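You operate a simulated robot arm through the tools that you are given. There is no shell and no other tool. Be economical: measure what you need, move in short steps, check, and stop when the job is done.

You are at the controls of a simulated two-armed robot. One attempt, no reset.

JOB
Open the trailer locker door, take the yellow cap and leave it on the floor of the trailer locker, then shut the door. Then take the blue post and leave it on the rear deck strip. What stands upright is to be set down upright.

Only the result counts: the job must be done as asked and must still hold three seconds after the hand-in. Knocking over, shifting, dropping, spilling or breaking anything else fails it. Lids that push on must go on centred and level and be pressed home; caps that screw on are set level and turned clockwise until they are tight.

ROBOT AND FRAMES
Two 7-joint arms with two-finger parallel grippers on one trunk, on a base that drives. Base frame: it is fixed to the floor where the robot stands at the start and does not move with it; the origin is under the middle of the robot, x ahead of it, y to its left, z up. Readings come in mm, rad, newtons and seconds.
The left shoulder is at the start at [70, 187, 1319], the right one opposite. With the tool pointing down near the work surface each hand reaches from about 200 to 780 mm from the robot's upright axis, wherever it stands, measured 20 degrees to its own side. Places, roughly: trailer locker door [800, -300, 700]; floor of the trailer locker [1000, -200, 500]; rear deck strip [3500, -3300, 1000]; yellow cap [3250, -3000, 1000]; blue post [2500, -2500, 1000]. Payload 3.91 kg a hand.
Tool frame (each hand has its own): the origin (TCP) lies between the finger pads and is the grasp point; the fingertips stand 30 mm ahead of it; z points along the fingers, y is the line along which they close. The gripper opens to 110 mm. The fingers are 20 mm wide and 10 mm thick; the gripper's body (48 by 112 mm) begins 55 mm behind the TCP.
Orientation is that of the tool frame in the base frame, as a unit quaternion [w, x, y, z]. With the fingers straight down and closing along the base's y, the tool's x points along the base's -x, its y along +y and its z along -z.

CONTROLS
- The arms move only by the tool servo_tool. It takes "left_series", "right_series" or both (then of equal length, played together; a hand with none holds still); each is a list of rows, each a list of 3 entries, a list of its own where there are three numbers: the shift along the tool's x, y, z in cm, then the turn, a rotation vector about the tool's x, y, z in rad, then the gripper command, from -1 (shut) to 1 (fully open), values between in proportion. In form: [[[x, y, z], [wx, wy, wz], hand], ...]. A call has 1 to 8 rows; each row shifts and turns the commanded pose from where the row before left it, along the tool's axes as they then stand. Rows are played at 5 a second. More than 50 mm and 0.15 rad between two rows, or a gripper value outside its range, and nothing of the call is played. A pose out of reach is approached as far as the arm can. The call stops where the force on the tool passes 40 N (or 10 N more than at its start, if that is more) or the arm is blocked; 0.2 s more then pass. Each finger travels about 72 mm/s and halts on what it meets, pressing with about 45 N; the grip force reading is that of the motor and also rises with nothing between the fingers. The clock runs only during rows and for 0.2 s after the last one: add rows that do not move to give the fingers time. The reply holds the time, the measured pose of the TCP, the force on the tool along the base axes, the opening and the grip force, in the units named above and with some noise.
- Cameras (640 x 400 px; columns grow to the right, rows downward): "scene" is now at [110.6, -33.6, 1513.1]; the picture's right is [-0.48, -0.88, -0.00], its down [-0.75, 0.41, -0.52] and it looks along [0.46, -0.25, -0.85] (base axes); focal length 269 px, centre (320, 200). "left" rides on the left gripper at [72, -17, -103] in its tool frame; the picture's right is [0.23, 0.97, 0.00], its down [-0.76, 0.18, -0.62] and it looks along [-0.61, 0.14, 0.78] (tool axes); focal length 222 px, centre (320, 200). "right" rides on the right gripper at [72, 17, -103] in its tool frame; the picture's right is [-0.23, 0.97, 0.00], its down [-0.76, -0.18, -0.62] and it looks along [-0.61, -0.14, 0.78] (tool axes); focal length 222 px, centre (320, 200). There is no depth. A picture from a camera that has moved, and an enlarged one, comes with that camera's place and axes in the base frame and with its lens.
- snapshot(camera): a new picture of that camera. The clock stands still meanwhile.
- slide_trunk(by): slides the trunk up (or, below 0, down) by that many mm; the arms and the scene camera ride with it, the base frame stays. It gives what a move gives, with no picture.
- roll_base(legs): drives the robot by 1 to 6 legs, each [ahead, turn to the left] in mm and rad, along the robot's own axes; the way and the turn of a leg run together, so that a leg with both is an arc; at most 1500 mm and 3.142 rad a leg. The arms and the cameras ride along, it lands a little off, and it stops where it bumps. It gives what a move gives.
- turn_head(pan, tilt): turns the head with the scene camera to pan (to the left, within 1.501 rad either way) and tilt (down, from -0.506 to 1.204), counted from straight ahead of the robot. It gives what a move gives.
- zoom(camera, box): a new picture of the part [left, top, right, bottom] of that camera's present view, enlarged. The clock stands still meanwhile.
- job_done(): hands the job in; it is judged then, once.

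Work in short steps. Places have to be worked out from the pictures, the camera data and where the tool is seen: move nearer, look again, correct. Check each grasp and each placing, and mend what went wrong. You have 165 turns and 138 pictures in all, those below and enlarged ones among them. Open the grippers and draw the arms clear of the work before you hand the job in, unless the task says otherwise; then end with one line.

The tools are called after "Emit:" as a command line: name --argument value ..., lists and objects as JSON in quotes. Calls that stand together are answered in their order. servo_tool: Moves the arms, as the interface text tells. Its arguments: {"type":"object","properties":{"left_series":{"type":"array","items":{"type":"array"}},"right_series":{"type":"array","items":{"type":"array"}}},"required":[]} The other tools are called the same way: slide_trunk (by) slides the trunk up or down; roll_base (legs) drives the base; turn_head (pan, tilt) turns the head that bears the scene camera; snapshot (camera) takes a picture; zoom (camera, box) takes an enlarged picture of a part of a camera's view; job_done () hands the job in.

At the start:

```text
clock: 0.0
left_tool_pos: [315.0, -28.4, 861.0]
left_tool_rot: [0.0, 0.0, 1.0, 0.0]
left_wrist_force: [-0.1, 0.3, 0.6]
left_gripper_width: 109.9
left_gripper_force: 0.1
right_tool_pos: [362.7, -375.2, 812.6]
right_tool_rot: [0.0, 0.001, 1.0, -0.001]
right_wrist_force: [0.3, 0.0, 0.2]
right_gripper_width: 109.9
right_gripper_force: 0.0
trunk travel left (down, up): [-829.0, 111.0]
robot x, y, heading: [0.8, -1.7, -0.005]
head pan, tilt: [-0.501, 1.023]
```

scene: 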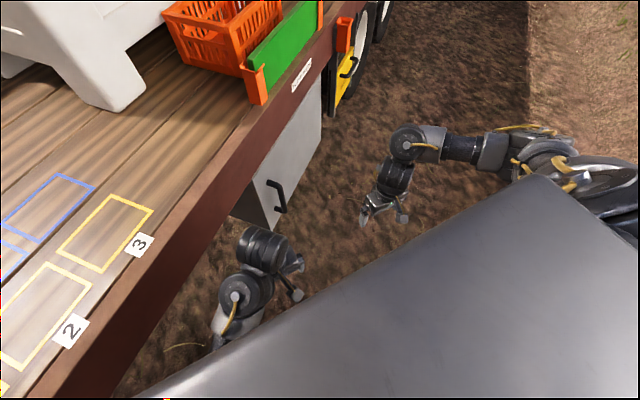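
right: 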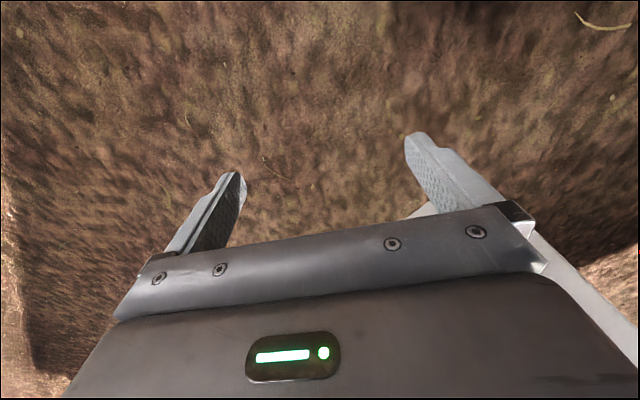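
left: 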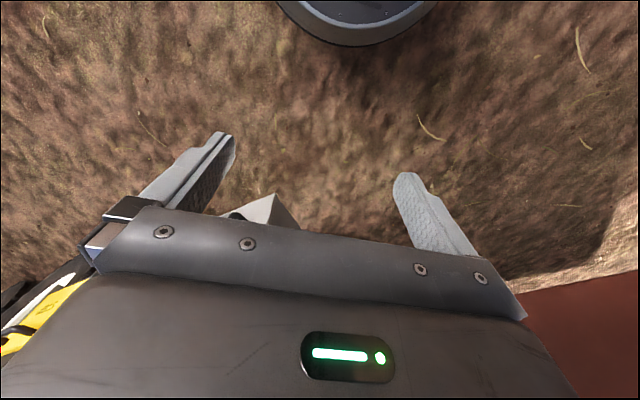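

The first picture shows a white locker below the deck with a black handle. I turn the head to see it and the deck better.

Emit:
turn_head --pan -0.35 --tilt 0.75

Emit:
snapshot --camera "scene"

Emit:
turn_head --pan -0.8 --tilt 0.2

Emit:
snapshot --camera "scene"

```text
clock: 0.8
left_tool_pos: [314.8, -27.4, 861.9]
left_tool_rot: [0.0, 0.0, 1.0, 0.0]
left_wrist_force: [0.2, 0.9, -0.1]
left_gripper_width: 110.3
left_gripper_force: 0.1
right_tool_pos: [361.8, -375.2, 813.2]
right_tool_rot: [0.0, 0.0, 1.0, -0.001]
right_wrist_force: [0.2, 0.7, -1.0]
right_gripper_width: 110.0
right_gripper_force: 0.0
trunk travel left (down, up): [-829.0, 111.0]
robot x, y, heading: [-0.0, -1.8, 0.004]
head pan, tilt: [-0.351, 0.75]
```

```text
134 pictures are left
camera scene: at [128.6, -29.3, 1533.7], right [-0.34, -0.94, 0.0], down [-0.64, 0.23, -0.73], along [0.69, -0.25, -0.68], focal length 269 px, centre (320, 200)
```

scene: 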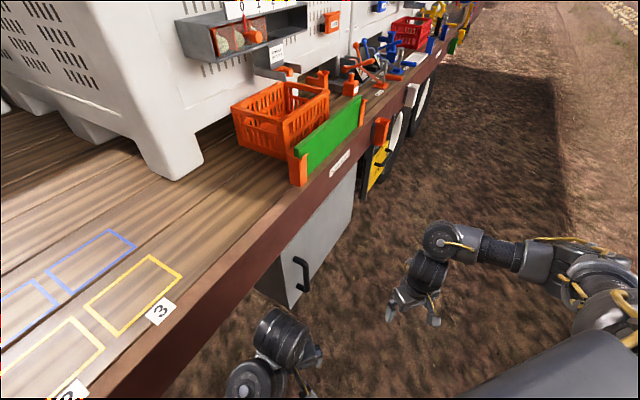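

```text
clock: 1.8
left_tool_pos: [316.0, -28.1, 863.0]
left_tool_rot: [0.0, 0.001, 1.0, 0.0]
left_wrist_force: [0.3, 0.1, -0.3]
left_gripper_width: 109.9
left_gripper_force: 0.0
right_tool_pos: [363.1, -374.9, 812.0]
right_tool_rot: [0.0, 0.0, 1.0, 0.0]
right_wrist_force: [0.1, 0.0, 0.2]
right_gripper_width: 110.0
right_gripper_force: 0.1
trunk travel left (down, up): [-829.0, 111.0]
robot x, y, heading: [0.7, 1.7, -0.004]
head pan, tilt: [-0.799, 0.201]
```

```text
133 pictures are left
camera scene: at [115.9, -67.5, 1583.4], right [-0.72, -0.7, 0.0], down [-0.14, 0.14, -0.98], along [0.68, -0.7, -0.2], focal length 269 px, centre (320, 200)
```

scene: 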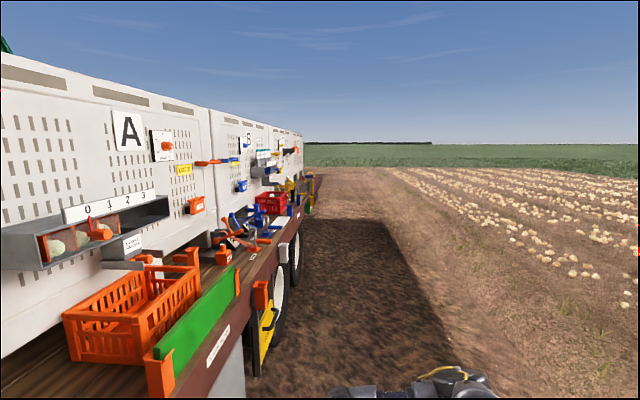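

The trailer edge runs along about (0.61,-0.79), some 540 mm from me. I lower the trunk to look at the locker door more level.

Emit:
slide_trunk --by -450

Emit:
turn_head --pan -0.25 --tilt 0.5

Emit:
snapshot --camera "scene"

```text
refused: -450 is not a number from -400 to 400
```

```text
clock: 2.7
left_tool_pos: [314.7, -28.6, 861.7]
left_tool_rot: [-0.001, 0.0, 1.0, 0.0]
left_wrist_force: [0.3, -0.3, -0.4]
left_gripper_width: 110.0
left_gripper_force: 0.0
right_tool_pos: [362.3, -375.6, 811.9]
right_tool_rot: [0.0, 0.0, 1.0, 0.0]
right_wrist_force: [0.9, -0.3, 0.0]
right_gripper_width: 109.9
right_gripper_force: 0.0
trunk travel left (down, up): [-829.0, 111.0]
robot x, y, heading: [1.7, 1.2, -0.003]
head pan, tilt: [-0.25, 0.499]
```

```text
132 pictures are left
camera scene: at [139.0, -23.4, 1555.8], right [-0.25, -0.97, 0.0], down [-0.46, 0.12, -0.88], along [0.85, -0.22, -0.48], focal length 269 px, centre (320, 200)
```

scene: 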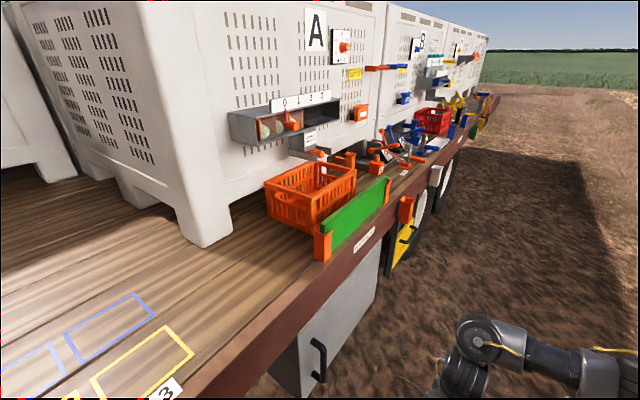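

The limit is 400 per slide. I slide down 400 and look.

Emit:
slide_trunk --by -400

Emit:
snapshot --camera "scene"

```text
clock: 6.5
left_tool_pos: [315.0, -27.3, 461.1]
left_tool_rot: [0.0, 0.0, 1.0, -0.001]
left_wrist_force: [0.5, -0.1, -0.3]
left_gripper_width: 109.9
left_gripper_force: 0.1
right_tool_pos: [362.5, -375.7, 413.6]
right_tool_rot: [0.0, 0.0, 1.0, 0.0]
right_wrist_force: [-0.1, -0.5, 0.1]
right_gripper_width: 109.9
right_gripper_force: 0.1
trunk travel left (down, up): [-429.0, 511.0]
robot x, y, heading: [-1.4, 1.4, -0.001]
head pan, tilt: [-0.25, 0.499]
```

```text
131 pictures are left
camera scene: at [138.9, -23.2, 1155.8], right [-0.25, -0.97, 0.0], down [-0.46, 0.12, -0.88], along [0.85, -0.22, -0.48], focal length 269 px, centre (320, 200)
```

scene: 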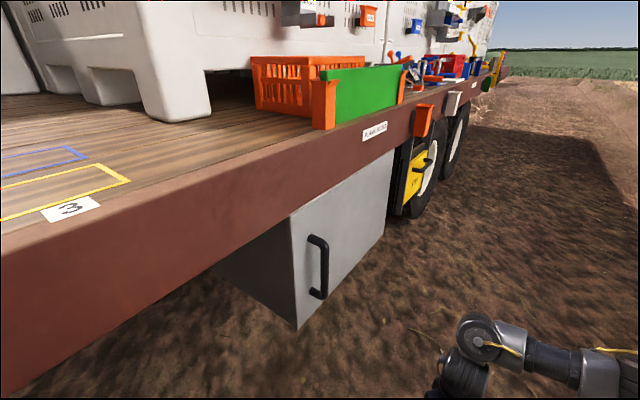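

Triangulating the two views: handle about [647,-151, 571–764], door from about (646,-85) to the hinge side (991,-535), bottom z≈460. I drive to stand squarely in front of the door with some room.

Emit:
roll_base --legs '[[0, -1.57], [570, 0], [0, 2.22]]'

Emit:
turn_head --pan -0.1 --tilt 0.45

Emit:
snapshot --camera "scene"

```text
clock: 19.2
left_tool_pos: [242.4, -399.5, 461.7]
left_tool_rot: [0.0, -0.344, 0.939, 0.0]
left_wrist_force: [-0.6, 0.2, -0.4]
left_gripper_width: 110.0
left_gripper_force: 0.1
right_tool_pos: [503.5, -634.2, 412.8]
right_tool_rot: [0.0, -0.345, 0.939, 0.001]
right_wrist_force: [0.6, 1.0, -0.2]
right_gripper_width: 110.1
right_gripper_force: 0.0
trunk travel left (down, up): [-429.0, 511.0]
robot x, y, heading: [-13.2, -582.2, 0.704]
head pan, tilt: [-0.25, 0.499]
```

```text
clock: 19.9
left_tool_pos: [242.8, -398.9, 460.6]
left_tool_rot: [0.0, -0.345, 0.939, 0.0]
left_wrist_force: [0.0, -0.6, 0.3]
left_gripper_width: 109.9
left_gripper_force: 0.1
right_tool_pos: [504.7, -635.2, 412.7]
right_tool_rot: [-0.002, -0.345, 0.938, -0.001]
right_wrist_force: [-0.3, 0.5, 0.0]
right_gripper_width: 110.1
right_gripper_force: 0.1
trunk travel left (down, up): [-429.0, 511.0]
robot x, y, heading: [-15.0, -582.2, 0.704]
head pan, tilt: [-0.099, 0.45]
```

```text
130 pictures are left
camera scene: at [99.1, -497.8, 1160.2], right [0.57, -0.82, 0.0], down [-0.36, -0.25, -0.9], along [0.74, 0.51, -0.44], focal length 269 px, centre (320, 200)
```

scene: 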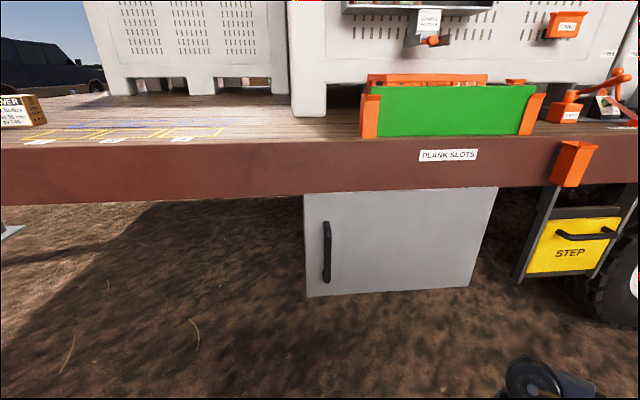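

Clear view: door bottom corners at (635,-79) and (1006,-524), handle at about (648,-148), z 553–778. I bring the right hand up and forward, tilting it to horizontal, and move the left hand aside.

Emit:
servo_tool --right_series '[[[-1.7, 3.46, -3.1], [0, -0.14, 0], 1], [[-2.11, 3.46, -2.83], [0, -0.14, 0], 1], [[-2.49, 3.46, -2.51], [0, -0.14, 0], 1], [[-2.81, 3.46, -2.14], [0, -0.14, 0], 1], [[-3.09, 3.46, -1.73], [0, -0.14, 0], 1], [[-3.3, 3.46, -1.28], [0, -0.14, 0], 1], [[-3.44, 3.46, -0.8], [0, -0.14, 0], 1], [[-3.52, 3.46, -0.32], [0, -0.14, 0], 1]]' --left_series '[[[0, 4, 0], [0, 0, 0], 1], [[0, 4, 0], [0, 0, 0], 1], [[0, 4, 0], [0, 0, 0], 1], [[0, 4, 0], [0, 0, 0], 1], [[0, 4, 0], [0, 0, 0], 1], [[0, 4, 0], [0, 0, 0], 1], [[0, 0, 0], [0, 0, 0], 1], [[0, 0, 0], [0, 0, 0], 1]]'

```text
clock: 21.3
left_tool_pos: [90.3, -235.5, 451.2]
left_tool_rot: [0.001, -0.36, 0.933, -0.001]
left_wrist_force: [16.5, -12.6, -16.0]
left_gripper_width: 109.9
left_gripper_force: 0.1
left hand out of reach, approached as far as the arm can: row 1, 2, 4
right_tool_pos: [500.1, -420.7, 554.0]
right_tool_rot: [0.368, -0.317, 0.863, 0.137]
right_wrist_force: [0.4, -0.4, 0.3]
right_gripper_width: 110.0
right_gripper_force: 0.0
right hand out of reach, approached as far as the arm can: row 4, 5, 6
trunk travel left (down, up): [-429.0, 511.0]
robot x, y, heading: [-12.5, -583.5, 0.713]
head pan, tilt: [-0.099, 0.45]
stopped in row 6 (left hand): the force on the tool passed its limit (the readings are from after the stop); the commanded pose is now the measured one
```

The left hand met a force limit after about 220 mm. I check by looking down at both arms.

Emit:
turn_head --pan 0.2 --tilt 1.1

Emit:
snapshot --camera "scene"

Emit:
servo_tool --left_series '[[[0, -1, 0], [0, 0, 0], 1], [[0, 0, 0], [0, 0, 0], 1]]'

```text
clock: 22.3
left_tool_pos: [90.4, -235.4, 452.0]
left_tool_rot: [0.002, -0.359, 0.933, 0.0]
left_wrist_force: [28.0, -26.2, -28.9]
left_gripper_width: 110.1
left_gripper_force: 0.0
right_tool_pos: [503.3, -420.6, 553.7]
right_tool_rot: [0.367, -0.318, 0.863, 0.137]
right_wrist_force: [-0.2, -0.3, 0.1]
right_gripper_width: 109.9
right_gripper_force: 0.0
trunk travel left (down, up): [-429.0, 511.0]
robot x, y, heading: [-13.3, -584.1, 0.708]
head pan, tilt: [0.201, 1.1]
```

```text
129 pictures are left
camera scene: at [62.4, -500.2, 1108.1], right [0.79, -0.62, 0.0], down [-0.55, -0.7, -0.45], along [0.28, 0.36, -0.89], focal length 269 px, centre (320, 200)
```

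scene: 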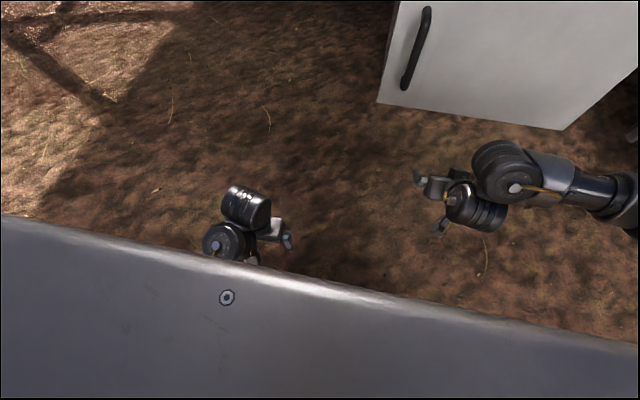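

```text
clock: 22.9
left_tool_pos: [97.2, -244.1, 451.5]
left_tool_rot: [0.001, -0.358, 0.934, -0.001]
left_wrist_force: [-0.1, 0.9, -0.8]
left_gripper_width: 110.0
left_gripper_force: 0.0
right_tool_pos: [502.8, -420.6, 554.2]
right_tool_rot: [0.368, -0.318, 0.863, 0.137]
right_wrist_force: [0.4, 0.7, -0.8]
right_gripper_width: 109.9
right_gripper_force: 0.1
trunk travel left (down, up): [-429.0, 511.0]
robot x, y, heading: [-15.0, -582.4, 0.705]
head pan, tilt: [0.201, 1.1]
```

The left hand just brushed the robot's own body; it is free now. I continue the right hand to horizontal in front of the handle.

Emit:
servo_tool --right_series '[[[-3.53, 1.9, 1.02], [0, -0.127, 0], 1], [[-3.37, 1.9, 1.46], [0, -0.127, 0], 1], [[-3.16, 1.9, 1.87], [0, -0.127, 0], 1], [[-2.9, 1.9, 2.25], [0, -0.127, 0], 1], [[-2.59, 1.9, 2.61], [0, -0.127, 0], 1], [[-2.24, 1.9, 2.91], [0, -0.127, 0], 1], [[0, 0, 0], [0, 0, 0], 1]]'

Emit:
turn_head --pan -0.1 --tilt 0.6

Emit:
snapshot --camera "scene"

Emit:
snapshot --camera "right"

```text
clock: 24.5
left_tool_pos: [97.7, -243.5, 450.6]
left_tool_rot: [0.002, -0.357, 0.934, -0.001]
left_wrist_force: [0.1, 0.2, -0.2]
left_gripper_width: 110.0
left_gripper_force: 0.0
right_tool_pos: [571.7, -209.2, 666.6]
right_tool_rot: [0.663, -0.243, 0.664, 0.246]
right_wrist_force: [0.7, -0.1, 0.7]
right_gripper_width: 109.9
right_gripper_force: 0.1
trunk travel left (down, up): [-429.0, 511.0]
robot x, y, heading: [-15.1, -579.0, 0.702]
head pan, tilt: [0.201, 1.1]
```

```text
clock: 25.5
left_tool_pos: [97.3, -244.0, 451.2]
left_tool_rot: [0.001, -0.357, 0.934, -0.001]
left_wrist_force: [0.1, 0.2, -0.7]
left_gripper_width: 110.2
left_gripper_force: 0.2
right_tool_pos: [572.0, -209.3, 665.5]
right_tool_rot: [0.663, -0.244, 0.664, 0.245]
right_wrist_force: [0.5, 0.5, 0.7]
right_gripper_width: 109.7
right_gripper_force: 0.1
trunk travel left (down, up): [-429.0, 511.0]
robot x, y, heading: [-16.4, -579.9, 0.699]
head pan, tilt: [-0.099, 0.6]
```

```text
128 pictures are left
camera scene: at [95.9, -499.5, 1146.6], right [0.57, -0.82, 0.0], down [-0.47, -0.32, -0.82], along [0.68, 0.47, -0.57], focal length 269 px, centre (320, 200)
```

scene: 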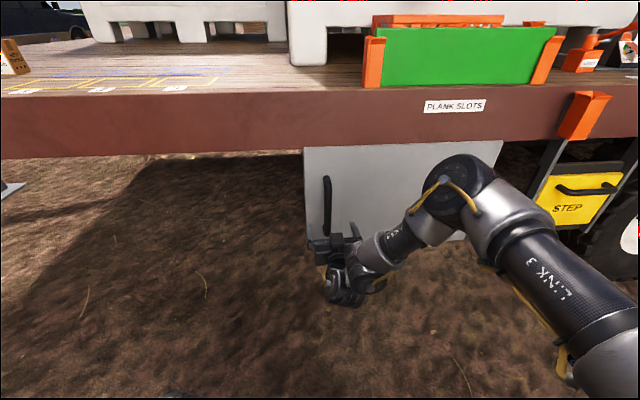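

```text
127 pictures are left
camera right: at [481.9, -264.1, 593.1], right [-0.63, 0.74, 0.23], down [-0.36, -0.54, 0.76], along [0.69, 0.4, 0.61], focal length 222 px, centre (320, 200)
```

right: 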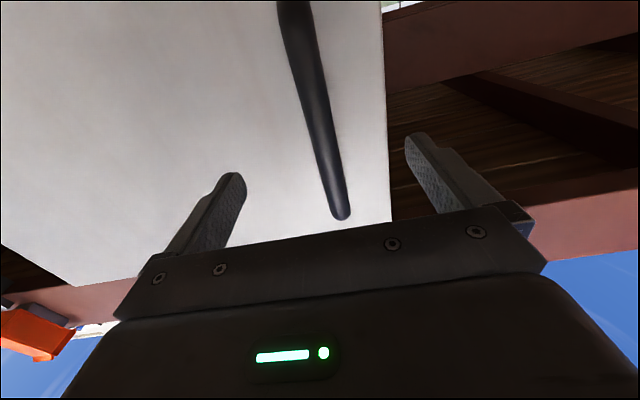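

The bar is centred between the fingers laterally and about 99 mm ahead. I advance 88 mm and close.

Emit:
servo_tool --right_series '[[[0, 0, 3], [0, 0, 0], 1], [[0, 0, 3], [0, 0, 0], 1], [[0, 0, 2.8], [0, 0, 0], 1], [[0, 0, 0], [0, 0, 0], 0], [[0, 0, 0], [0, 0, 0], -0.5], [[0, 0, 0], [0, 0, 0], -1], [[0, 0, 0], [0, 0, 0], -1], [[0, 0, 0], [0, 0, 0], -1]]'

Emit:
snapshot --camera "scene"

Emit:
snapshot --camera "right"

```text
clock: 27.3
left_tool_pos: [96.7, -242.9, 449.7]
left_tool_rot: [0.002, -0.358, 0.934, -0.002]
left_wrist_force: [0.8, -1.1, 0.7]
left_gripper_width: 110.2
left_gripper_force: 0.1
right_tool_pos: [634.4, -152.4, 664.7]
right_tool_rot: [0.66, -0.247, 0.664, 0.249]
right_wrist_force: [-17.3, 17.5, -2.7]
right_gripper_width: 21.9
right_gripper_force: 45.2
trunk travel left (down, up): [-429.0, 511.0]
robot x, y, heading: [-14.2, -582.6, 0.705]
head pan, tilt: [-0.099, 0.6]
```

```text
126 pictures are left
camera scene: at [94.2, -497.3, 1146.6], right [0.57, -0.82, 0.0], down [-0.46, -0.32, -0.83], along [0.68, 0.47, -0.56], focal length 269 px, centre (320, 200)
```

scene: 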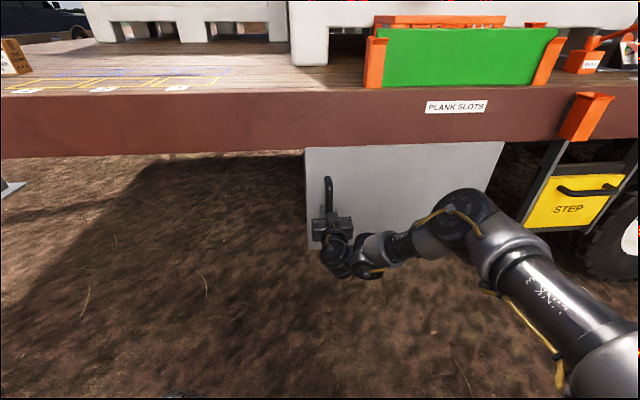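

```text
125 pictures are left
camera right: at [546.3, -206.8, 592.5], right [-0.64, 0.74, 0.23], down [-0.35, -0.54, 0.76], along [0.69, 0.4, 0.6], focal length 222 px, centre (320, 200)
```

right: 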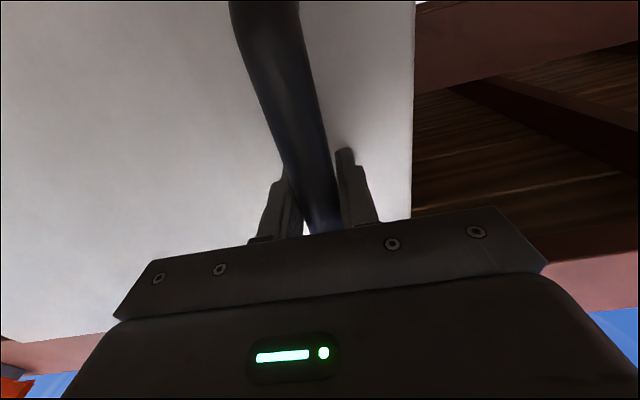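

Firm grip on the bar (21.9 mm). I pull along the arc around the hinge, turning the hand with the door.

Emit:
servo_tool --right_series '[[[0, -0.26, -2.1], [-0.04, 0, 0], -1], [[0, -0.26, -2.1], [-0.04, 0, 0], -1], [[0, -0.26, -2.1], [-0.04, 0, 0], -1], [[0, -0.26, -2.1], [-0.04, 0, 0], -1]]'

```text
clock: 28.3
left_tool_pos: [95.9, -244.1, 450.5]
left_tool_rot: [0.003, -0.358, 0.934, 0.0]
left_wrist_force: [-0.4, -1.3, -0.4]
left_gripper_width: 110.1
left_gripper_force: 0.0
right_tool_pos: [581.7, -213.0, 664.3]
right_tool_rot: [0.639, -0.299, 0.643, 0.299]
right_wrist_force: [-4.8, 4.0, 1.5]
right_gripper_width: 21.8
right_gripper_force: 44.7
trunk travel left (down, up): [-429.0, 511.0]
robot x, y, heading: [-14.2, -580.8, 0.705]
head pan, tilt: [-0.099, 0.6]
stopped in row 4 (right hand): the force on the tool passed its limit (the readings are from after the stop); the commanded pose is now the measured one
```

The door moves; forces are small. I continue the arc.

Emit:
servo_tool --right_series '[[[0, -0.26, -2.1], [-0.04, 0, 0], -1], [[0, -0.26, -2.1], [-0.04, 0, 0], -1], [[0, -0.26, -2.1], [-0.04, 0, 0], -1], [[0, -0.26, -2.1], [-0.04, 0, 0], -1], [[0, -0.26, -2.1], [-0.04, 0, 0], -1], [[0, -0.26, -2.1], [-0.04, 0, 0], -1], [[0, -0.26, -2.1], [-0.04, 0, 0], -1]]'

Emit:
snapshot --camera "scene"

```text
clock: 29.8
left_tool_pos: [96.2, -243.7, 451.8]
left_tool_rot: [0.002, -0.358, 0.934, 0.0]
left_wrist_force: [-0.3, -0.2, -0.9]
left_gripper_width: 110.1
left_gripper_force: 0.0
right_tool_pos: [516.0, -327.3, 665.3]
right_tool_rot: [0.596, -0.378, 0.599, 0.379]
right_wrist_force: [-8.0, 2.6, 3.7]
right_gripper_width: 21.7
right_gripper_force: 44.9
trunk travel left (down, up): [-429.0, 511.0]
robot x, y, heading: [-14.7, -581.5, 0.707]
head pan, tilt: [-0.099, 0.6]
stopped in row 7 (right hand): the force on the tool passed its limit (the readings are from after the stop); the commanded pose is now the measured one
```

```text
124 pictures are left
camera scene: at [94.6, -499.7, 1147.1], right [0.57, -0.82, 0.0], down [-0.46, -0.32, -0.83], along [0.68, 0.47, -0.56], focal length 269 px, centre (320, 200)
```

scene: 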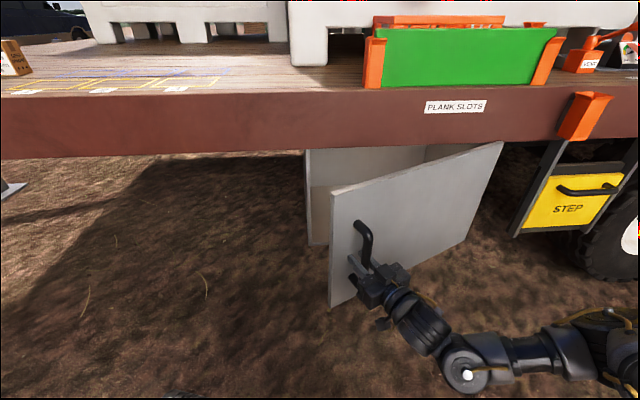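

Door is open about 25°. I keep pulling.

Emit:
servo_tool --right_series '[[[0, -0.26, -2.1], [-0.04, 0, 0], -1], [[0, -0.26, -2.1], [-0.04, 0, 0], -1], [[0, -0.26, -2.1], [-0.04, 0, 0], -1], [[0, -0.26, -2.1], [-0.04, 0, 0], -1], [[0, -0.26, -2.1], [-0.04, 0, 0], -1], [[0, -0.26, -2.1], [-0.04, 0, 0], -1], [[0, -0.26, -2.1], [-0.04, 0, 0], -1], [[0, -0.26, -2.1], [-0.04, 0, 0], -1]]'

Emit:
snapshot --camera "scene"

```text
clock: 30.8
left_tool_pos: [96.0, -243.9, 451.0]
left_tool_rot: [0.002, -0.358, 0.934, -0.001]
left_wrist_force: [1.3, -0.9, -0.3]
left_gripper_width: 110.1
left_gripper_force: 0.1
right_tool_pos: [493.3, -400.0, 665.5]
right_tool_rot: [0.563, -0.422, 0.569, 0.426]
right_wrist_force: [-10.2, 2.4, 3.5]
right_gripper_width: 21.9
right_gripper_force: 45.2
trunk travel left (down, up): [-429.0, 511.0]
robot x, y, heading: [-14.9, -581.6, 0.705]
head pan, tilt: [-0.099, 0.6]
stopped in row 4 (right hand): the force on the tool passed its limit (the readings are from after the stop); the commanded pose is now the measured one
```

```text
123 pictures are left
camera scene: at [94.1, -499.5, 1146.9], right [0.57, -0.82, 0.0], down [-0.46, -0.32, -0.83], along [0.68, 0.47, -0.56], focal length 269 px, centre (320, 200)
```

scene: 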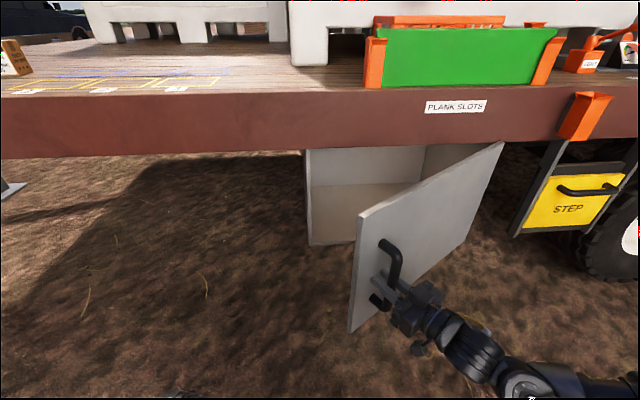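

About 32° open; the side force suggests my arc is a little tight, so I loosen it and continue.

Emit:
servo_tool --right_series '[[[0, -0.15, -2.1], [-0.04, 0, 0], -1], [[0, -0.18, -2.1], [-0.04, 0, 0], -1], [[0, -0.18, -2.1], [-0.04, 0, 0], -1], [[0, -0.18, -2.1], [-0.04, 0, 0], -1], [[0, -0.18, -2.1], [-0.04, 0, 0], -1], [[0, -0.18, -2.1], [-0.04, 0, 0], -1], [[0, -0.18, -2.1], [-0.04, 0, 0], -1], [[0, -0.18, -2.1], [-0.04, 0, 0], -1]]'

Emit:
snapshot --camera "scene"

```text
clock: 32.5
left_tool_pos: [95.5, -243.2, 451.8]
left_tool_rot: [0.003, -0.358, 0.934, -0.001]
left_wrist_force: [-0.8, 0.1, 0.3]
left_gripper_width: 109.8
left_gripper_force: 0.1
right_tool_pos: [481.2, -567.9, 664.6]
right_tool_rot: [0.49, -0.507, 0.494, 0.509]
right_wrist_force: [-14.1, -3.4, 19.1]
right_gripper_width: 21.7
right_gripper_force: 45.1
trunk travel left (down, up): [-429.0, 511.0]
robot x, y, heading: [-13.9, -581.3, 0.704]
head pan, tilt: [-0.099, 0.6]
```

```text
122 pictures are left
camera scene: at [91.7, -499.7, 1147.1], right [0.57, -0.82, 0.0], down [-0.46, -0.32, -0.83], along [0.68, 0.47, -0.56], focal length 269 px, centre (320, 200)
```

scene: 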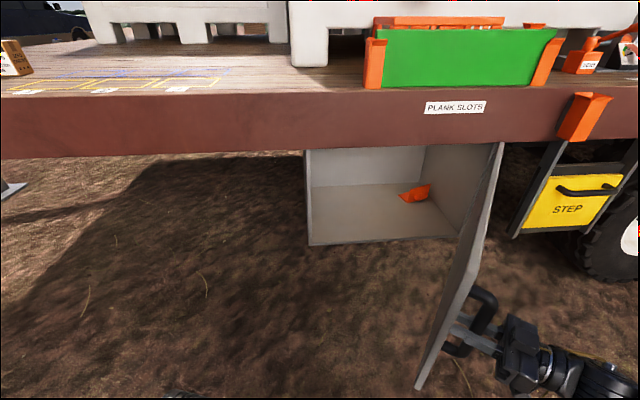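

Door at about 50°; there is an orange object at the far right inside the locker. I continue to open.

Emit:
servo_tool --right_series '[[[0, -0.18, -2.1], [-0.04, 0, 0], -1], [[0, -0.2, -2.1], [-0.04, 0, 0], -1], [[0, -0.2, -2.1], [-0.04, 0, 0], -1], [[0, -0.2, -2.1], [-0.04, 0, 0], -1], [[0, -0.2, -2.1], [-0.04, 0, 0], -1], [[0, -0.2, -2.1], [-0.04, 0, 0], -1], [[0, -0.2, -2.1], [-0.04, 0, 0], -1], [[0, -0.2, -2.1], [-0.04, 0, 0], -1]]'

Emit:
snapshot --camera "scene"

```text
clock: 34.4
left_tool_pos: [96.4, -243.6, 451.7]
left_tool_rot: [0.002, -0.357, 0.934, 0.0]
left_wrist_force: [-0.7, 0.0, 0.3]
left_gripper_width: 110.1
left_gripper_force: 0.0
right_tool_pos: [528.5, -733.2, 663.9]
right_tool_rot: [0.401, -0.578, 0.407, 0.582]
right_wrist_force: [-14.6, -8.4, -7.0]
right_gripper_width: 21.9
right_gripper_force: 44.8
trunk travel left (down, up): [-429.0, 511.0]
robot x, y, heading: [-19.9, -583.0, 0.703]
head pan, tilt: [-0.099, 0.6]
```

```text
121 pictures are left
camera scene: at [94.3, -500.4, 1146.8], right [0.57, -0.82, 0.0], down [-0.46, -0.32, -0.83], along [0.68, 0.47, -0.56], focal length 269 px, centre (320, 200)
```

scene: 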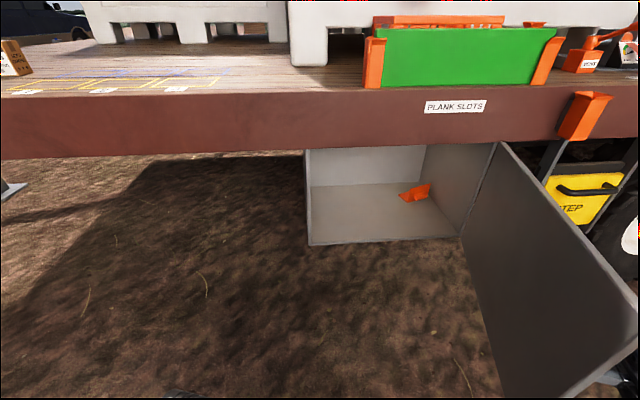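

About 69° open now. One more pull to get near 90°.

Emit:
servo_tool --right_series '[[[0, -0.16, -2.1], [-0.04, 0, 0], -1], [[0, -0.18, -2.1], [-0.04, 0, 0], -1], [[0, -0.18, -2.1], [-0.04, 0, 0], -1], [[0, -0.18, -2.1], [-0.04, 0, 0], -1], [[0, -0.18, -2.1], [-0.04, 0, 0], -1], [[0, -0.2, -2.1], [-0.04, 0, 0], -1], [[0, -0.2, -2.1], [-0.04, 0, 0], -1], [[0, -0.2, -2.1], [-0.04, 0, 0], -1]]'

```text
clock: 36.1
left_tool_pos: [96.2, -243.6, 449.9]
left_tool_rot: [0.001, -0.359, 0.933, 0.0]
left_wrist_force: [-0.5, 0.5, -0.8]
left_gripper_width: 110.1
left_gripper_force: 0.0
right_tool_pos: [605.8, -851.7, 664.5]
right_tool_rot: [0.306, -0.632, 0.31, 0.641]
right_wrist_force: [0.7, -0.8, -19.4]
right_gripper_width: 21.7
right_gripper_force: 44.8
right hand out of reach, approached as far as the arm can: row 8
trunk travel left (down, up): [-429.0, 511.0]
robot x, y, heading: [-17.9, -583.5, 0.707]
head pan, tilt: [-0.099, 0.6]
```

85° open. I release the bar and back the hand off.

Emit:
servo_tool --right_series '[[[0, 0, 0], [0, 0, 0], 0], [[0, 0, 0], [0, 0, 0], 1], [[0, 0, 0], [0, 0, 0], 1], [[0, 0, 0], [0, 0, 0], 1], [[0, 0, -2], [0, 0, 0], 1], [[0, 0, -2], [0, 0, 0], 1], [[0, 0, -2], [0, 0, 0], 1], [[0, 0, -2], [0, 0, 0], 1]]'

Emit:
snapshot --camera "right"

```text
clock: 38.0
left_tool_pos: [96.4, -244.3, 451.4]
left_tool_rot: [0.0, -0.359, 0.934, 0.0]
left_wrist_force: [1.2, -0.6, 0.3]
left_gripper_width: 110.2
left_gripper_force: 0.1
right_tool_pos: [601.2, -858.2, 673.0]
right_tool_rot: [0.304, -0.635, 0.311, 0.639]
right_wrist_force: [0.1, -0.3, -0.1]
right_gripper_width: 110.0
right_gripper_force: 0.1
right hand out of reach, approached as far as the arm can: row 5, 6, 7, 8
trunk travel left (down, up): [-429.0, 511.0]
robot x, y, heading: [-18.9, -579.0, 0.709]
head pan, tilt: [-0.099, 0.6]
```

```text
120 pictures are left
camera right: at [651.3, -950.2, 601.4], right [-0.76, -0.6, 0.24], down [0.53, -0.37, 0.76], along [-0.37, 0.7, 0.61], focal length 222 px, centre (320, 200)
```

right: 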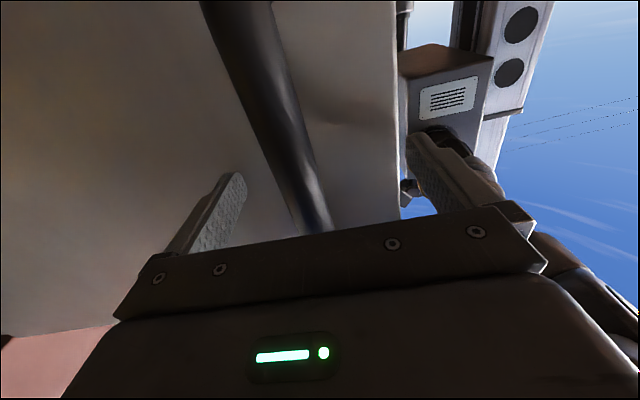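

The arm cannot retreat further by itself, so I use a base arc (ahead 125, right 0.2) that backs the hand straight off the handle.

Emit:
roll_base --legs '[[125, -0.206]]'

Emit:
snapshot --camera "right"

Emit:
turn_head --pan 0.0 --tilt 0.6

Emit:
snapshot --camera "scene"

```text
clock: 39.2
left_tool_pos: [269.1, -201.7, 451.2]
left_tool_rot: [0.001, -0.261, 0.965, -0.001]
left_wrist_force: [-0.1, 0.6, 0.9]
left_gripper_width: 109.9
left_gripper_force: 0.0
right_tool_pos: [637.4, -906.3, 672.8]
right_tool_rot: [0.369, -0.599, 0.375, 0.604]
right_wrist_force: [-0.7, 0.0, 0.4]
right_gripper_width: 109.9
right_gripper_force: 0.1
trunk travel left (down, up): [-429.0, 511.0]
robot x, y, heading: [89.1, -508.6, 0.503]
head pan, tilt: [-0.099, 0.6]
```

```text
119 pictures are left
camera right: at [668.1, -1005.7, 600.9], right [-0.87, -0.43, 0.24], down [0.45, -0.47, 0.76], along [-0.22, 0.77, 0.61], focal length 222 px, centre (320, 200)
```

right: 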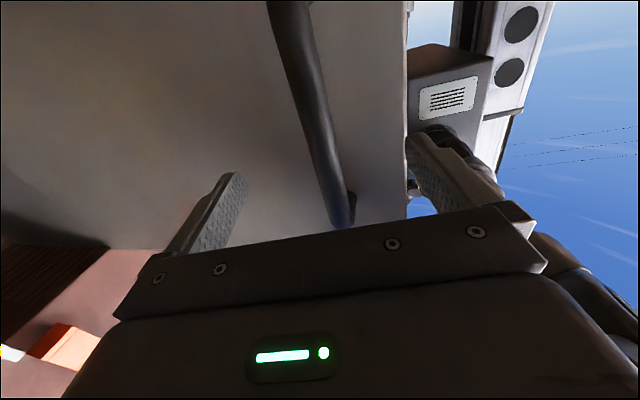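

```text
clock: 39.9
left_tool_pos: [269.0, -201.7, 452.1]
left_tool_rot: [0.003, -0.26, 0.966, -0.001]
left_wrist_force: [-0.7, -0.6, -0.1]
left_gripper_width: 109.9
left_gripper_force: 0.1
right_tool_pos: [637.3, -905.3, 672.9]
right_tool_rot: [0.369, -0.599, 0.375, 0.604]
right_wrist_force: [-0.6, -0.7, 0.0]
right_gripper_width: 110.0
right_gripper_force: 0.0
trunk travel left (down, up): [-429.0, 511.0]
robot x, y, heading: [84.5, -507.0, 0.507]
head pan, tilt: [0.0, 0.6]
```

```text
118 pictures are left
camera scene: at [211.5, -442.5, 1146.7], right [0.48, -0.88, 0.0], down [-0.49, -0.27, -0.83], along [0.72, 0.4, -0.57], focal length 269 px, centre (320, 200)
```

scene: 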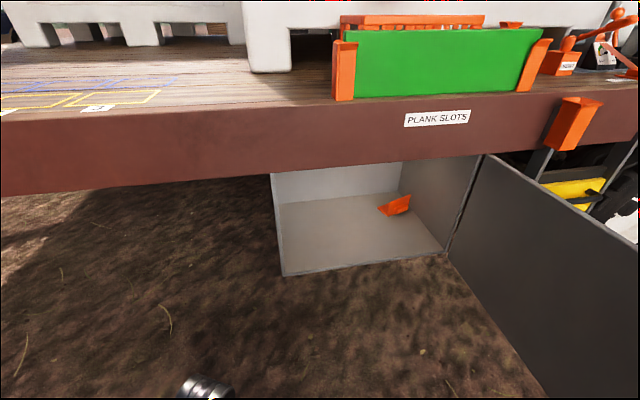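

The hand is clear of the handle (bar now beyond the fingertips). I move the right hand out sideways past the free door edge.

Emit:
servo_tool --right_series '[[[0, 2, 0], [0, 0, 0], 1], [[0, 2.5, 0], [0, 0, 0], 1], [[0, 3, -0.5], [0, 0, 0], 1], [[0, 3, -1], [0, 0, 0], 1], [[0, 3.5, -1], [0, 0, 0], 1], [[0, 3.5, -1], [0, 0, 0], 1], [[0, 3.5, -1], [0, 0, 0], 1], [[0, 3.5, -1], [0, 0, 0], 1]]'

Emit:
turn_head --pan -0.8 --tilt 0.8

Emit:
snapshot --camera "scene"

```text
clock: 41.7
left_tool_pos: [268.7, -201.8, 452.2]
left_tool_rot: [0.001, -0.26, 0.966, 0.0]
left_wrist_force: [0.4, 0.3, -0.6]
left_gripper_width: 110.0
left_gripper_force: 0.1
right_tool_pos: [423.0, -1021.4, 657.6]
right_tool_rot: [0.367, -0.601, 0.375, 0.603]
right_wrist_force: [0.1, 0.0, 1.3]
right_gripper_width: 110.0
right_gripper_force: 0.0
right hand out of reach, approached as far as the arm can: row 4, 5, 6, 7, 8
trunk travel left (down, up): [-429.0, 511.0]
robot x, y, heading: [83.9, -507.0, 0.503]
head pan, tilt: [0.0, 0.6]
```

```text
clock: 42.8
left_tool_pos: [269.7, -201.8, 451.5]
left_tool_rot: [0.002, -0.261, 0.965, 0.0]
left_wrist_force: [0.1, -0.4, 0.6]
left_gripper_width: 110.0
left_gripper_force: 0.2
right_tool_pos: [423.1, -1020.2, 658.4]
right_tool_rot: [0.368, -0.6, 0.376, 0.603]
right_wrist_force: [1.2, 0.6, 0.9]
right_gripper_width: 109.9
right_gripper_force: 0.1
trunk travel left (down, up): [-429.0, 511.0]
robot x, y, heading: [89.6, -508.2, 0.497]
head pan, tilt: [-0.799, 0.799]
```

```text
117 pictures are left
camera scene: at [211.3, -508.6, 1129.8], right [-0.29, -0.96, 0.0], down [-0.69, 0.21, -0.7], along [0.67, -0.2, -0.72], focal length 269 px, centre (320, 200)
```

scene: 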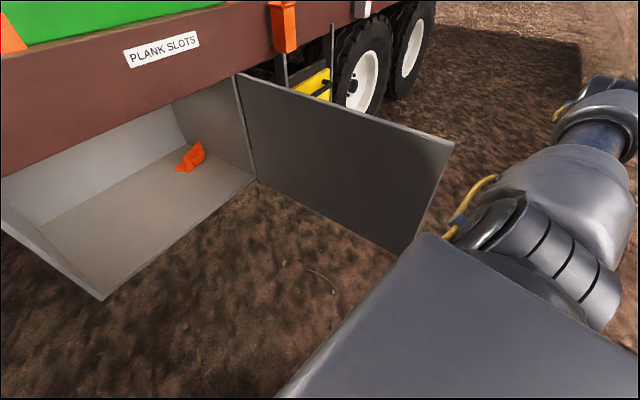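

The door stands open and the arm is clear of it. I back away from the trailer.

Emit:
roll_base --legs '[[-450, 0]]'

Emit:
servo_tool --right_series '[[[0, 0, 0], [0, 0.15, 0], 1], [[0, 0, 0], [0, 0.15, 0], 1], [[0, 0, 0], [0, 0.15, 0], 1], [[0, 0, 0], [0, 0.15, 0], 1], [[0, 0, 0], [0, 0.15, 0], 1], [[0, 0, 0], [0, 0.15, 0], 1], [[0, 0, 0], [0, 0.15, 0], 1], [[0, 0, 0], [0, 0.15, 0], 1]]'

Emit:
slide_trunk --by 400

```text
clock: 45.6
left_tool_pos: [-140.0, -426.2, 451.6]
left_tool_rot: [0.002, -0.265, 0.964, 0.0]
left_wrist_force: [0.0, 0.1, -0.4]
left_gripper_width: 110.0
left_gripper_force: 0.0
right_tool_pos: [21.8, -1243.8, 658.7]
right_tool_rot: [0.366, -0.602, 0.373, 0.604]
right_wrist_force: [-0.5, -0.3, -0.1]
right_gripper_width: 110.0
right_gripper_force: 0.1
trunk travel left (down, up): [-429.0, 511.0]
robot x, y, heading: [-315.3, -734.9, 0.519]
head pan, tilt: [-0.799, 0.799]
```

```text
clock: 47.4
left_tool_pos: [-139.9, -426.3, 450.9]
left_tool_rot: [0.001, -0.264, 0.964, 0.0]
left_wrist_force: [-0.6, -0.7, 0.3]
left_gripper_width: 110.0
left_gripper_force: 0.2
right_tool_pos: [21.1, -1242.8, 659.4]
right_tool_rot: [-0.091, 0.838, -0.514, -0.159]
right_wrist_force: [-0.2, 1.0, 0.7]
right_gripper_width: 110.0
right_gripper_force: 0.1
trunk travel left (down, up): [-429.0, 511.0]
robot x, y, heading: [-320.0, -735.4, 0.513]
head pan, tilt: [-0.799, 0.799]
```

```text
clock: 51.2
left_tool_pos: [-139.2, -425.5, 850.3]
left_tool_rot: [0.002, -0.265, 0.964, -0.001]
left_wrist_force: [0.1, 0.0, 0.5]
left_gripper_width: 109.8
left_gripper_force: 0.1
right_tool_pos: [22.3, -1244.0, 1058.2]
right_tool_rot: [-0.09, 0.838, -0.514, -0.159]
right_wrist_force: [0.3, -0.3, 0.5]
right_gripper_width: 109.9
right_gripper_force: 0.1
trunk travel left (down, up): [-829.0, 111.0]
robot x, y, heading: [-318.4, -736.4, 0.513]
head pan, tilt: [-0.799, 0.799]
```

Now I turn the right hand to point straight down in the robot's frame.

Emit:
servo_tool --right_series '[[[0, 0, 0], [0, 0.125, 0], 1], [[0, 0, 0], [0, 0.125, 0], 1], [[0, 0, 0], [0, 0.12, 0], 1], [[0, 0, 0], [0, 0, 0.15], 1], [[0, 0, 0], [0, 0, 0.15], 1], [[0, 0, 0], [0, 0, 0.15], 1], [[0, 0, 0], [0, 0, 0.15], 1], [[0, 0, 0], [0, 0, 0.15], 1]]'

Emit:
servo_tool --right_series '[[[0, 4, 0], [0, 0, 0.15], 1], [[0, 4, 0], [0, 0, 0.15], 1], [[0, 4, 0], [0, 0, 0.15], 1], [[-4, 2, 0], [0, 0, 0.15], 1], [[-4, 2, 0], [0, 0, 0.15], 1], [[-4, 2, 0], [0, 0, 0.05], 1], [[-4, 2, 0], [0, 0, 0], 1], [[-4, 2, 0], [0, 0, 0], 1]]'

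```text
clock: 53.0
left_tool_pos: [-140.3, -425.4, 851.7]
left_tool_rot: [0.002, -0.265, 0.964, 0.0]
left_wrist_force: [0.6, 0.7, -0.2]
left_gripper_width: 110.2
left_gripper_force: 0.0
right_tool_pos: [22.3, -1245.0, 1058.1]
right_tool_rot: [-0.005, -0.602, 0.799, 0.001]
right_wrist_force: [-0.4, 0.3, 0.7]
right_gripper_width: 110.1
right_gripper_force: 0.1
trunk travel left (down, up): [-829.0, 111.0]
robot x, y, heading: [-313.5, -733.7, 0.514]
head pan, tilt: [-0.799, 0.799]
```

```text
clock: 54.9
left_tool_pos: [-141.3, -426.4, 852.4]
left_tool_rot: [0.002, -0.264, 0.964, 0.0]
left_wrist_force: [0.3, -0.3, -0.4]
left_gripper_width: 110.0
left_gripper_force: 0.0
right_tool_pos: [-80.9, -1188.2, 1031.9]
right_tool_rot: [-0.005, -0.245, 0.97, -0.002]
right_wrist_force: [0.2, -0.4, 0.8]
right_gripper_width: 109.9
right_gripper_force: 0.0
right hand out of reach, approached as far as the arm can: row 3, 4, 5, 6, 7, 8
trunk travel left (down, up): [-829.0, 111.0]
robot x, y, heading: [-317.5, -735.7, 0.517]
head pan, tilt: [-0.799, 0.799]
```

The hand is too high and close to the shoulder; I lower it and move it ahead.

Emit:
servo_tool --right_series '[[[-2, 0, 4], [0, 0, 0], 1], [[-2, 0, 4], [0, 0, 0], 1], [[-3, 0, 4], [0, 0, 0], 1], [[-4, 0, 3], [0, 0, 0], 1], [[-4.5, 1, 1], [0, 0, 0], 1], [[-4.5, 1, 1], [0, 0, 0], 1], [[-4.5, 1, 0], [0, 0, 0], 1], [[-4.5, 1, 0], [0, 0, 0], 1]]'

Emit:
turn_head --pan -1.0 --tilt 0.3

Emit:
snapshot --camera "scene"

```text
clock: 56.6
left_tool_pos: [-138.5, -425.7, 850.1]
left_tool_rot: [0.001, -0.265, 0.964, -0.002]
left_wrist_force: [-0.5, 0.8, -0.6]
left_gripper_width: 110.1
left_gripper_force: 0.2
right_tool_pos: [156.9, -1018.9, 860.1]
right_tool_rot: [-0.005, -0.244, 0.97, -0.002]
right_wrist_force: [0.2, -0.1, -0.3]
right_gripper_width: 110.0
right_gripper_force: 0.0
trunk travel left (down, up): [-829.0, 111.0]
robot x, y, heading: [-315.7, -734.5, 0.512]
head pan, tilt: [-0.799, 0.799]
```

```text
clock: 57.6
left_tool_pos: [-140.6, -425.9, 852.0]
left_tool_rot: [0.002, -0.265, 0.964, 0.0]
left_wrist_force: [0.8, 0.4, 0.1]
left_gripper_width: 109.8
left_gripper_force: 0.0
right_tool_pos: [156.1, -1020.8, 860.7]
right_tool_rot: [-0.005, -0.245, 0.97, -0.003]
right_wrist_force: [-0.7, -0.6, 0.1]
right_gripper_width: 109.9
right_gripper_force: 0.0
trunk travel left (down, up): [-829.0, 111.0]
robot x, y, heading: [-320.9, -736.3, 0.51]
head pan, tilt: [-1.0, 0.3]
```

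```text
116 pictures are left
camera scene: at [-189.9, -754.9, 1574.1], right [-0.47, -0.88, 0.0], down [-0.26, 0.14, -0.95], along [0.84, -0.45, -0.3], focal length 269 px, centre (320, 200)
```

scene: 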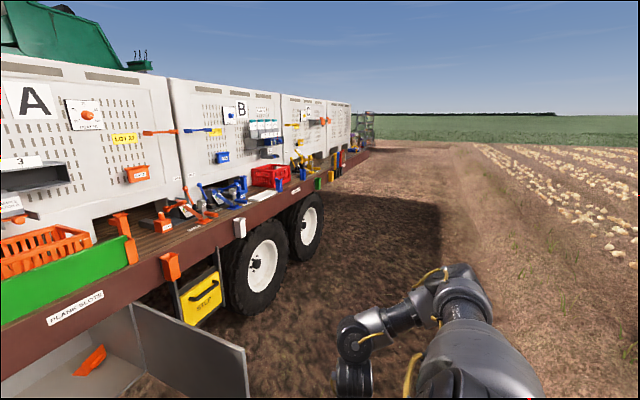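

I'm in a clear lane about 1.1 m off the deck edge. I drive along the trailer towards the rear where the post and cap are.

Emit:
roll_base --legs '[[0, -1.386], [1400, 0], [0, 0.2], [1400, 0], [0, 1.0]]'

Emit:
turn_head --pan 0.3 --tilt 0.5

Emit:
snapshot --camera "scene"

Emit:
turn_head --pan -0.6 --tilt 0.4

Emit:
snapshot --camera "scene"

```text
clock: 77.7
left_tool_pos: [1892.3, -2354.2, 851.1]
left_tool_rot: [0.002, -0.198, 0.98, -0.001]
left_wrist_force: [0.9, 0.3, 0.1]
left_gripper_width: 110.2
left_gripper_force: 0.1
right_tool_pos: [2103.6, -2983.6, 860.3]
right_tool_rot: [-0.004, -0.176, 0.984, -0.001]
right_wrist_force: [-0.9, -0.3, -1.1]
right_gripper_width: 110.1
right_gripper_force: 0.1
trunk travel left (down, up): [-829.0, 111.0]
robot x, y, heading: [1671.4, -2635.1, 0.377]
head pan, tilt: [-1.0, 0.3]
```

```text
clock: 79.2
left_tool_pos: [1892.6, -2354.5, 850.3]
left_tool_rot: [0.002, -0.198, 0.98, -0.001]
left_wrist_force: [-0.2, -0.1, -0.1]
left_gripper_width: 110.2
left_gripper_force: 0.0
right_tool_pos: [2102.3, -2982.5, 860.1]
right_tool_rot: [-0.005, -0.177, 0.984, -0.002]
right_wrist_force: [0.1, 0.8, 1.7]
right_gripper_width: 110.1
right_gripper_force: 0.0
trunk travel left (down, up): [-829.0, 111.0]
robot x, y, heading: [1674.0, -2635.2, 0.379]
head pan, tilt: [0.3, 0.499]
```

```text
115 pictures are left
camera scene: at [1792.6, -2561.2, 1555.8], right [0.62, -0.78, 0.0], down [-0.37, -0.3, -0.88], along [0.69, 0.55, -0.48], focal length 269 px, centre (320, 200)
```

scene: 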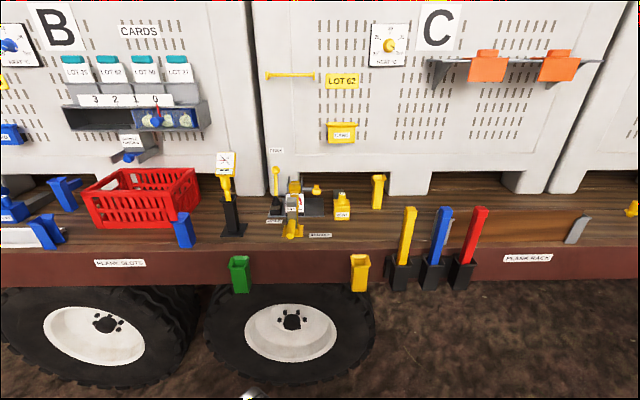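

```text
clock: 80.4
left_tool_pos: [1892.0, -2353.7, 852.0]
left_tool_rot: [0.003, -0.198, 0.98, -0.002]
left_wrist_force: [-0.3, 0.5, 1.2]
left_gripper_width: 109.8
left_gripper_force: 0.0
right_tool_pos: [2103.1, -2983.2, 861.6]
right_tool_rot: [-0.005, -0.177, 0.984, -0.002]
right_wrist_force: [-0.5, 0.2, 0.8]
right_gripper_width: 110.0
right_gripper_force: 0.1
trunk travel left (down, up): [-829.0, 111.0]
robot x, y, heading: [1674.7, -2638.0, 0.372]
head pan, tilt: [-0.6, 0.4]
```

```text
114 pictures are left
camera scene: at [1811.9, -2638.6, 1564.9], right [-0.22, -0.97, 0.0], down [-0.38, 0.09, -0.92], along [0.9, -0.21, -0.39], focal length 269 px, centre (320, 200)
```

scene: 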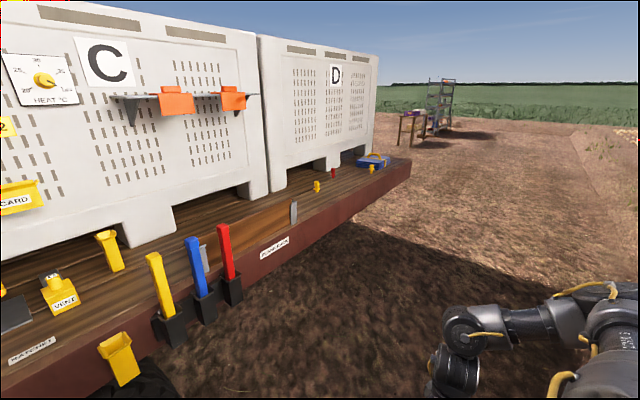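

The blue post stands in a black socket at the deck edge between yellow and red posts; small yellow caps lie further back. I drive on toward the rear.

Emit:
roll_base --legs '[[0, -1.13], [1200, 0], [0, 1.45]]'

Emit:
turn_head --pan -0.1 --tilt 0.5

Emit:
snapshot --camera "scene"

```text
clock: 92.9
left_tool_pos: [2696.6, -3105.6, 852.1]
left_tool_rot: [0.002, -0.372, 0.928, 0.0]
left_wrist_force: [-0.2, 0.3, 0.6]
left_gripper_width: 109.8
left_gripper_force: 0.1
right_tool_pos: [3120.4, -3619.0, 860.3]
right_tool_rot: [-0.004, -0.354, 0.935, -0.003]
right_wrist_force: [-0.5, 0.6, 0.6]
right_gripper_width: 109.9
right_gripper_force: 0.0
trunk travel left (down, up): [-829.0, 111.0]
robot x, y, heading: [2593.9, -3444.7, 0.739]
head pan, tilt: [-0.6, 0.4]
```

```text
clock: 93.8
left_tool_pos: [2696.4, -3106.1, 851.2]
left_tool_rot: [0.001, -0.371, 0.929, 0.0]
left_wrist_force: [-0.3, -0.2, -0.9]
left_gripper_width: 110.0
left_gripper_force: 0.1
right_tool_pos: [3119.3, -3619.4, 860.7]
right_tool_rot: [-0.005, -0.353, 0.935, -0.003]
right_wrist_force: [-0.1, -0.2, -0.8]
right_gripper_width: 109.9
right_gripper_force: 0.0
trunk travel left (down, up): [-829.0, 111.0]
robot x, y, heading: [2595.9, -3447.9, 0.739]
head pan, tilt: [-0.099, 0.499]
```

```text
113 pictures are left
camera scene: at [2705.3, -3359.6, 1555.8], right [0.6, -0.8, 0.0], down [-0.38, -0.29, -0.88], along [0.7, 0.52, -0.48], focal length 269 px, centre (320, 200)
```

scene: 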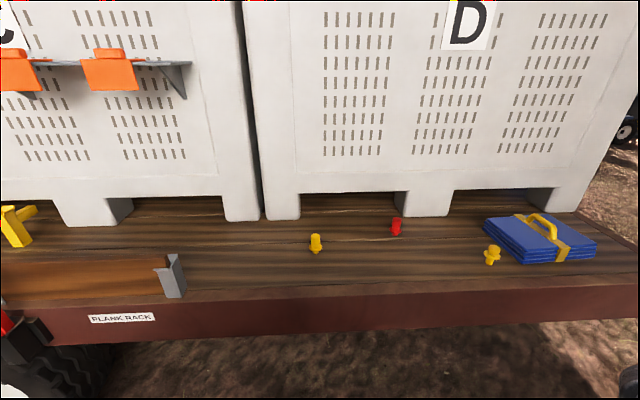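

Two yellow things and a red one stand on the deck. I zoom to tell which is the cap.

Emit:
zoom --camera "scene" --box '[280, 200, 440, 300]'

Emit:
zoom --camera "scene" --box '[440, 200, 600, 300]'

```text
4.00 times, centred on (360, 250) of scene
camera zoom: at [2705.3, -3359.6, 1555.8], right [0.6, -0.8, 0.0], down [-0.38, -0.29, -0.88], along [0.7, 0.52, -0.48], focal length 1076 px, centre (160, 0)
```

zoom: 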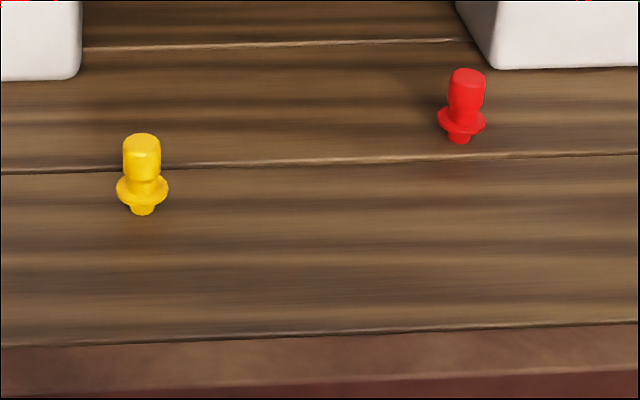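

```text
4.00 times, centred on (520, 250) of scene
camera zoom: at [2705.3, -3359.6, 1555.8], right [0.6, -0.8, 0.0], down [-0.38, -0.29, -0.88], along [0.7, 0.52, -0.48], focal length 1076 px, centre (-480, 0)
```

zoom: 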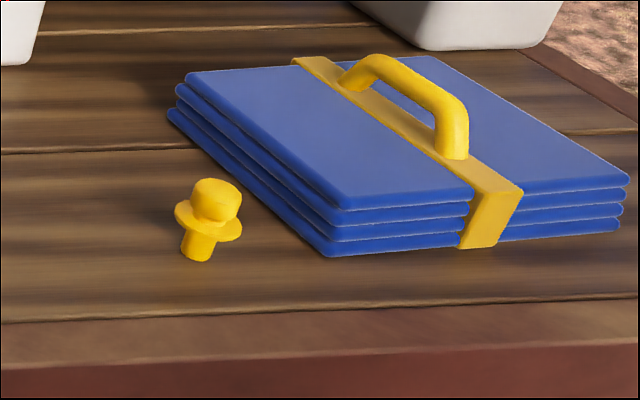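

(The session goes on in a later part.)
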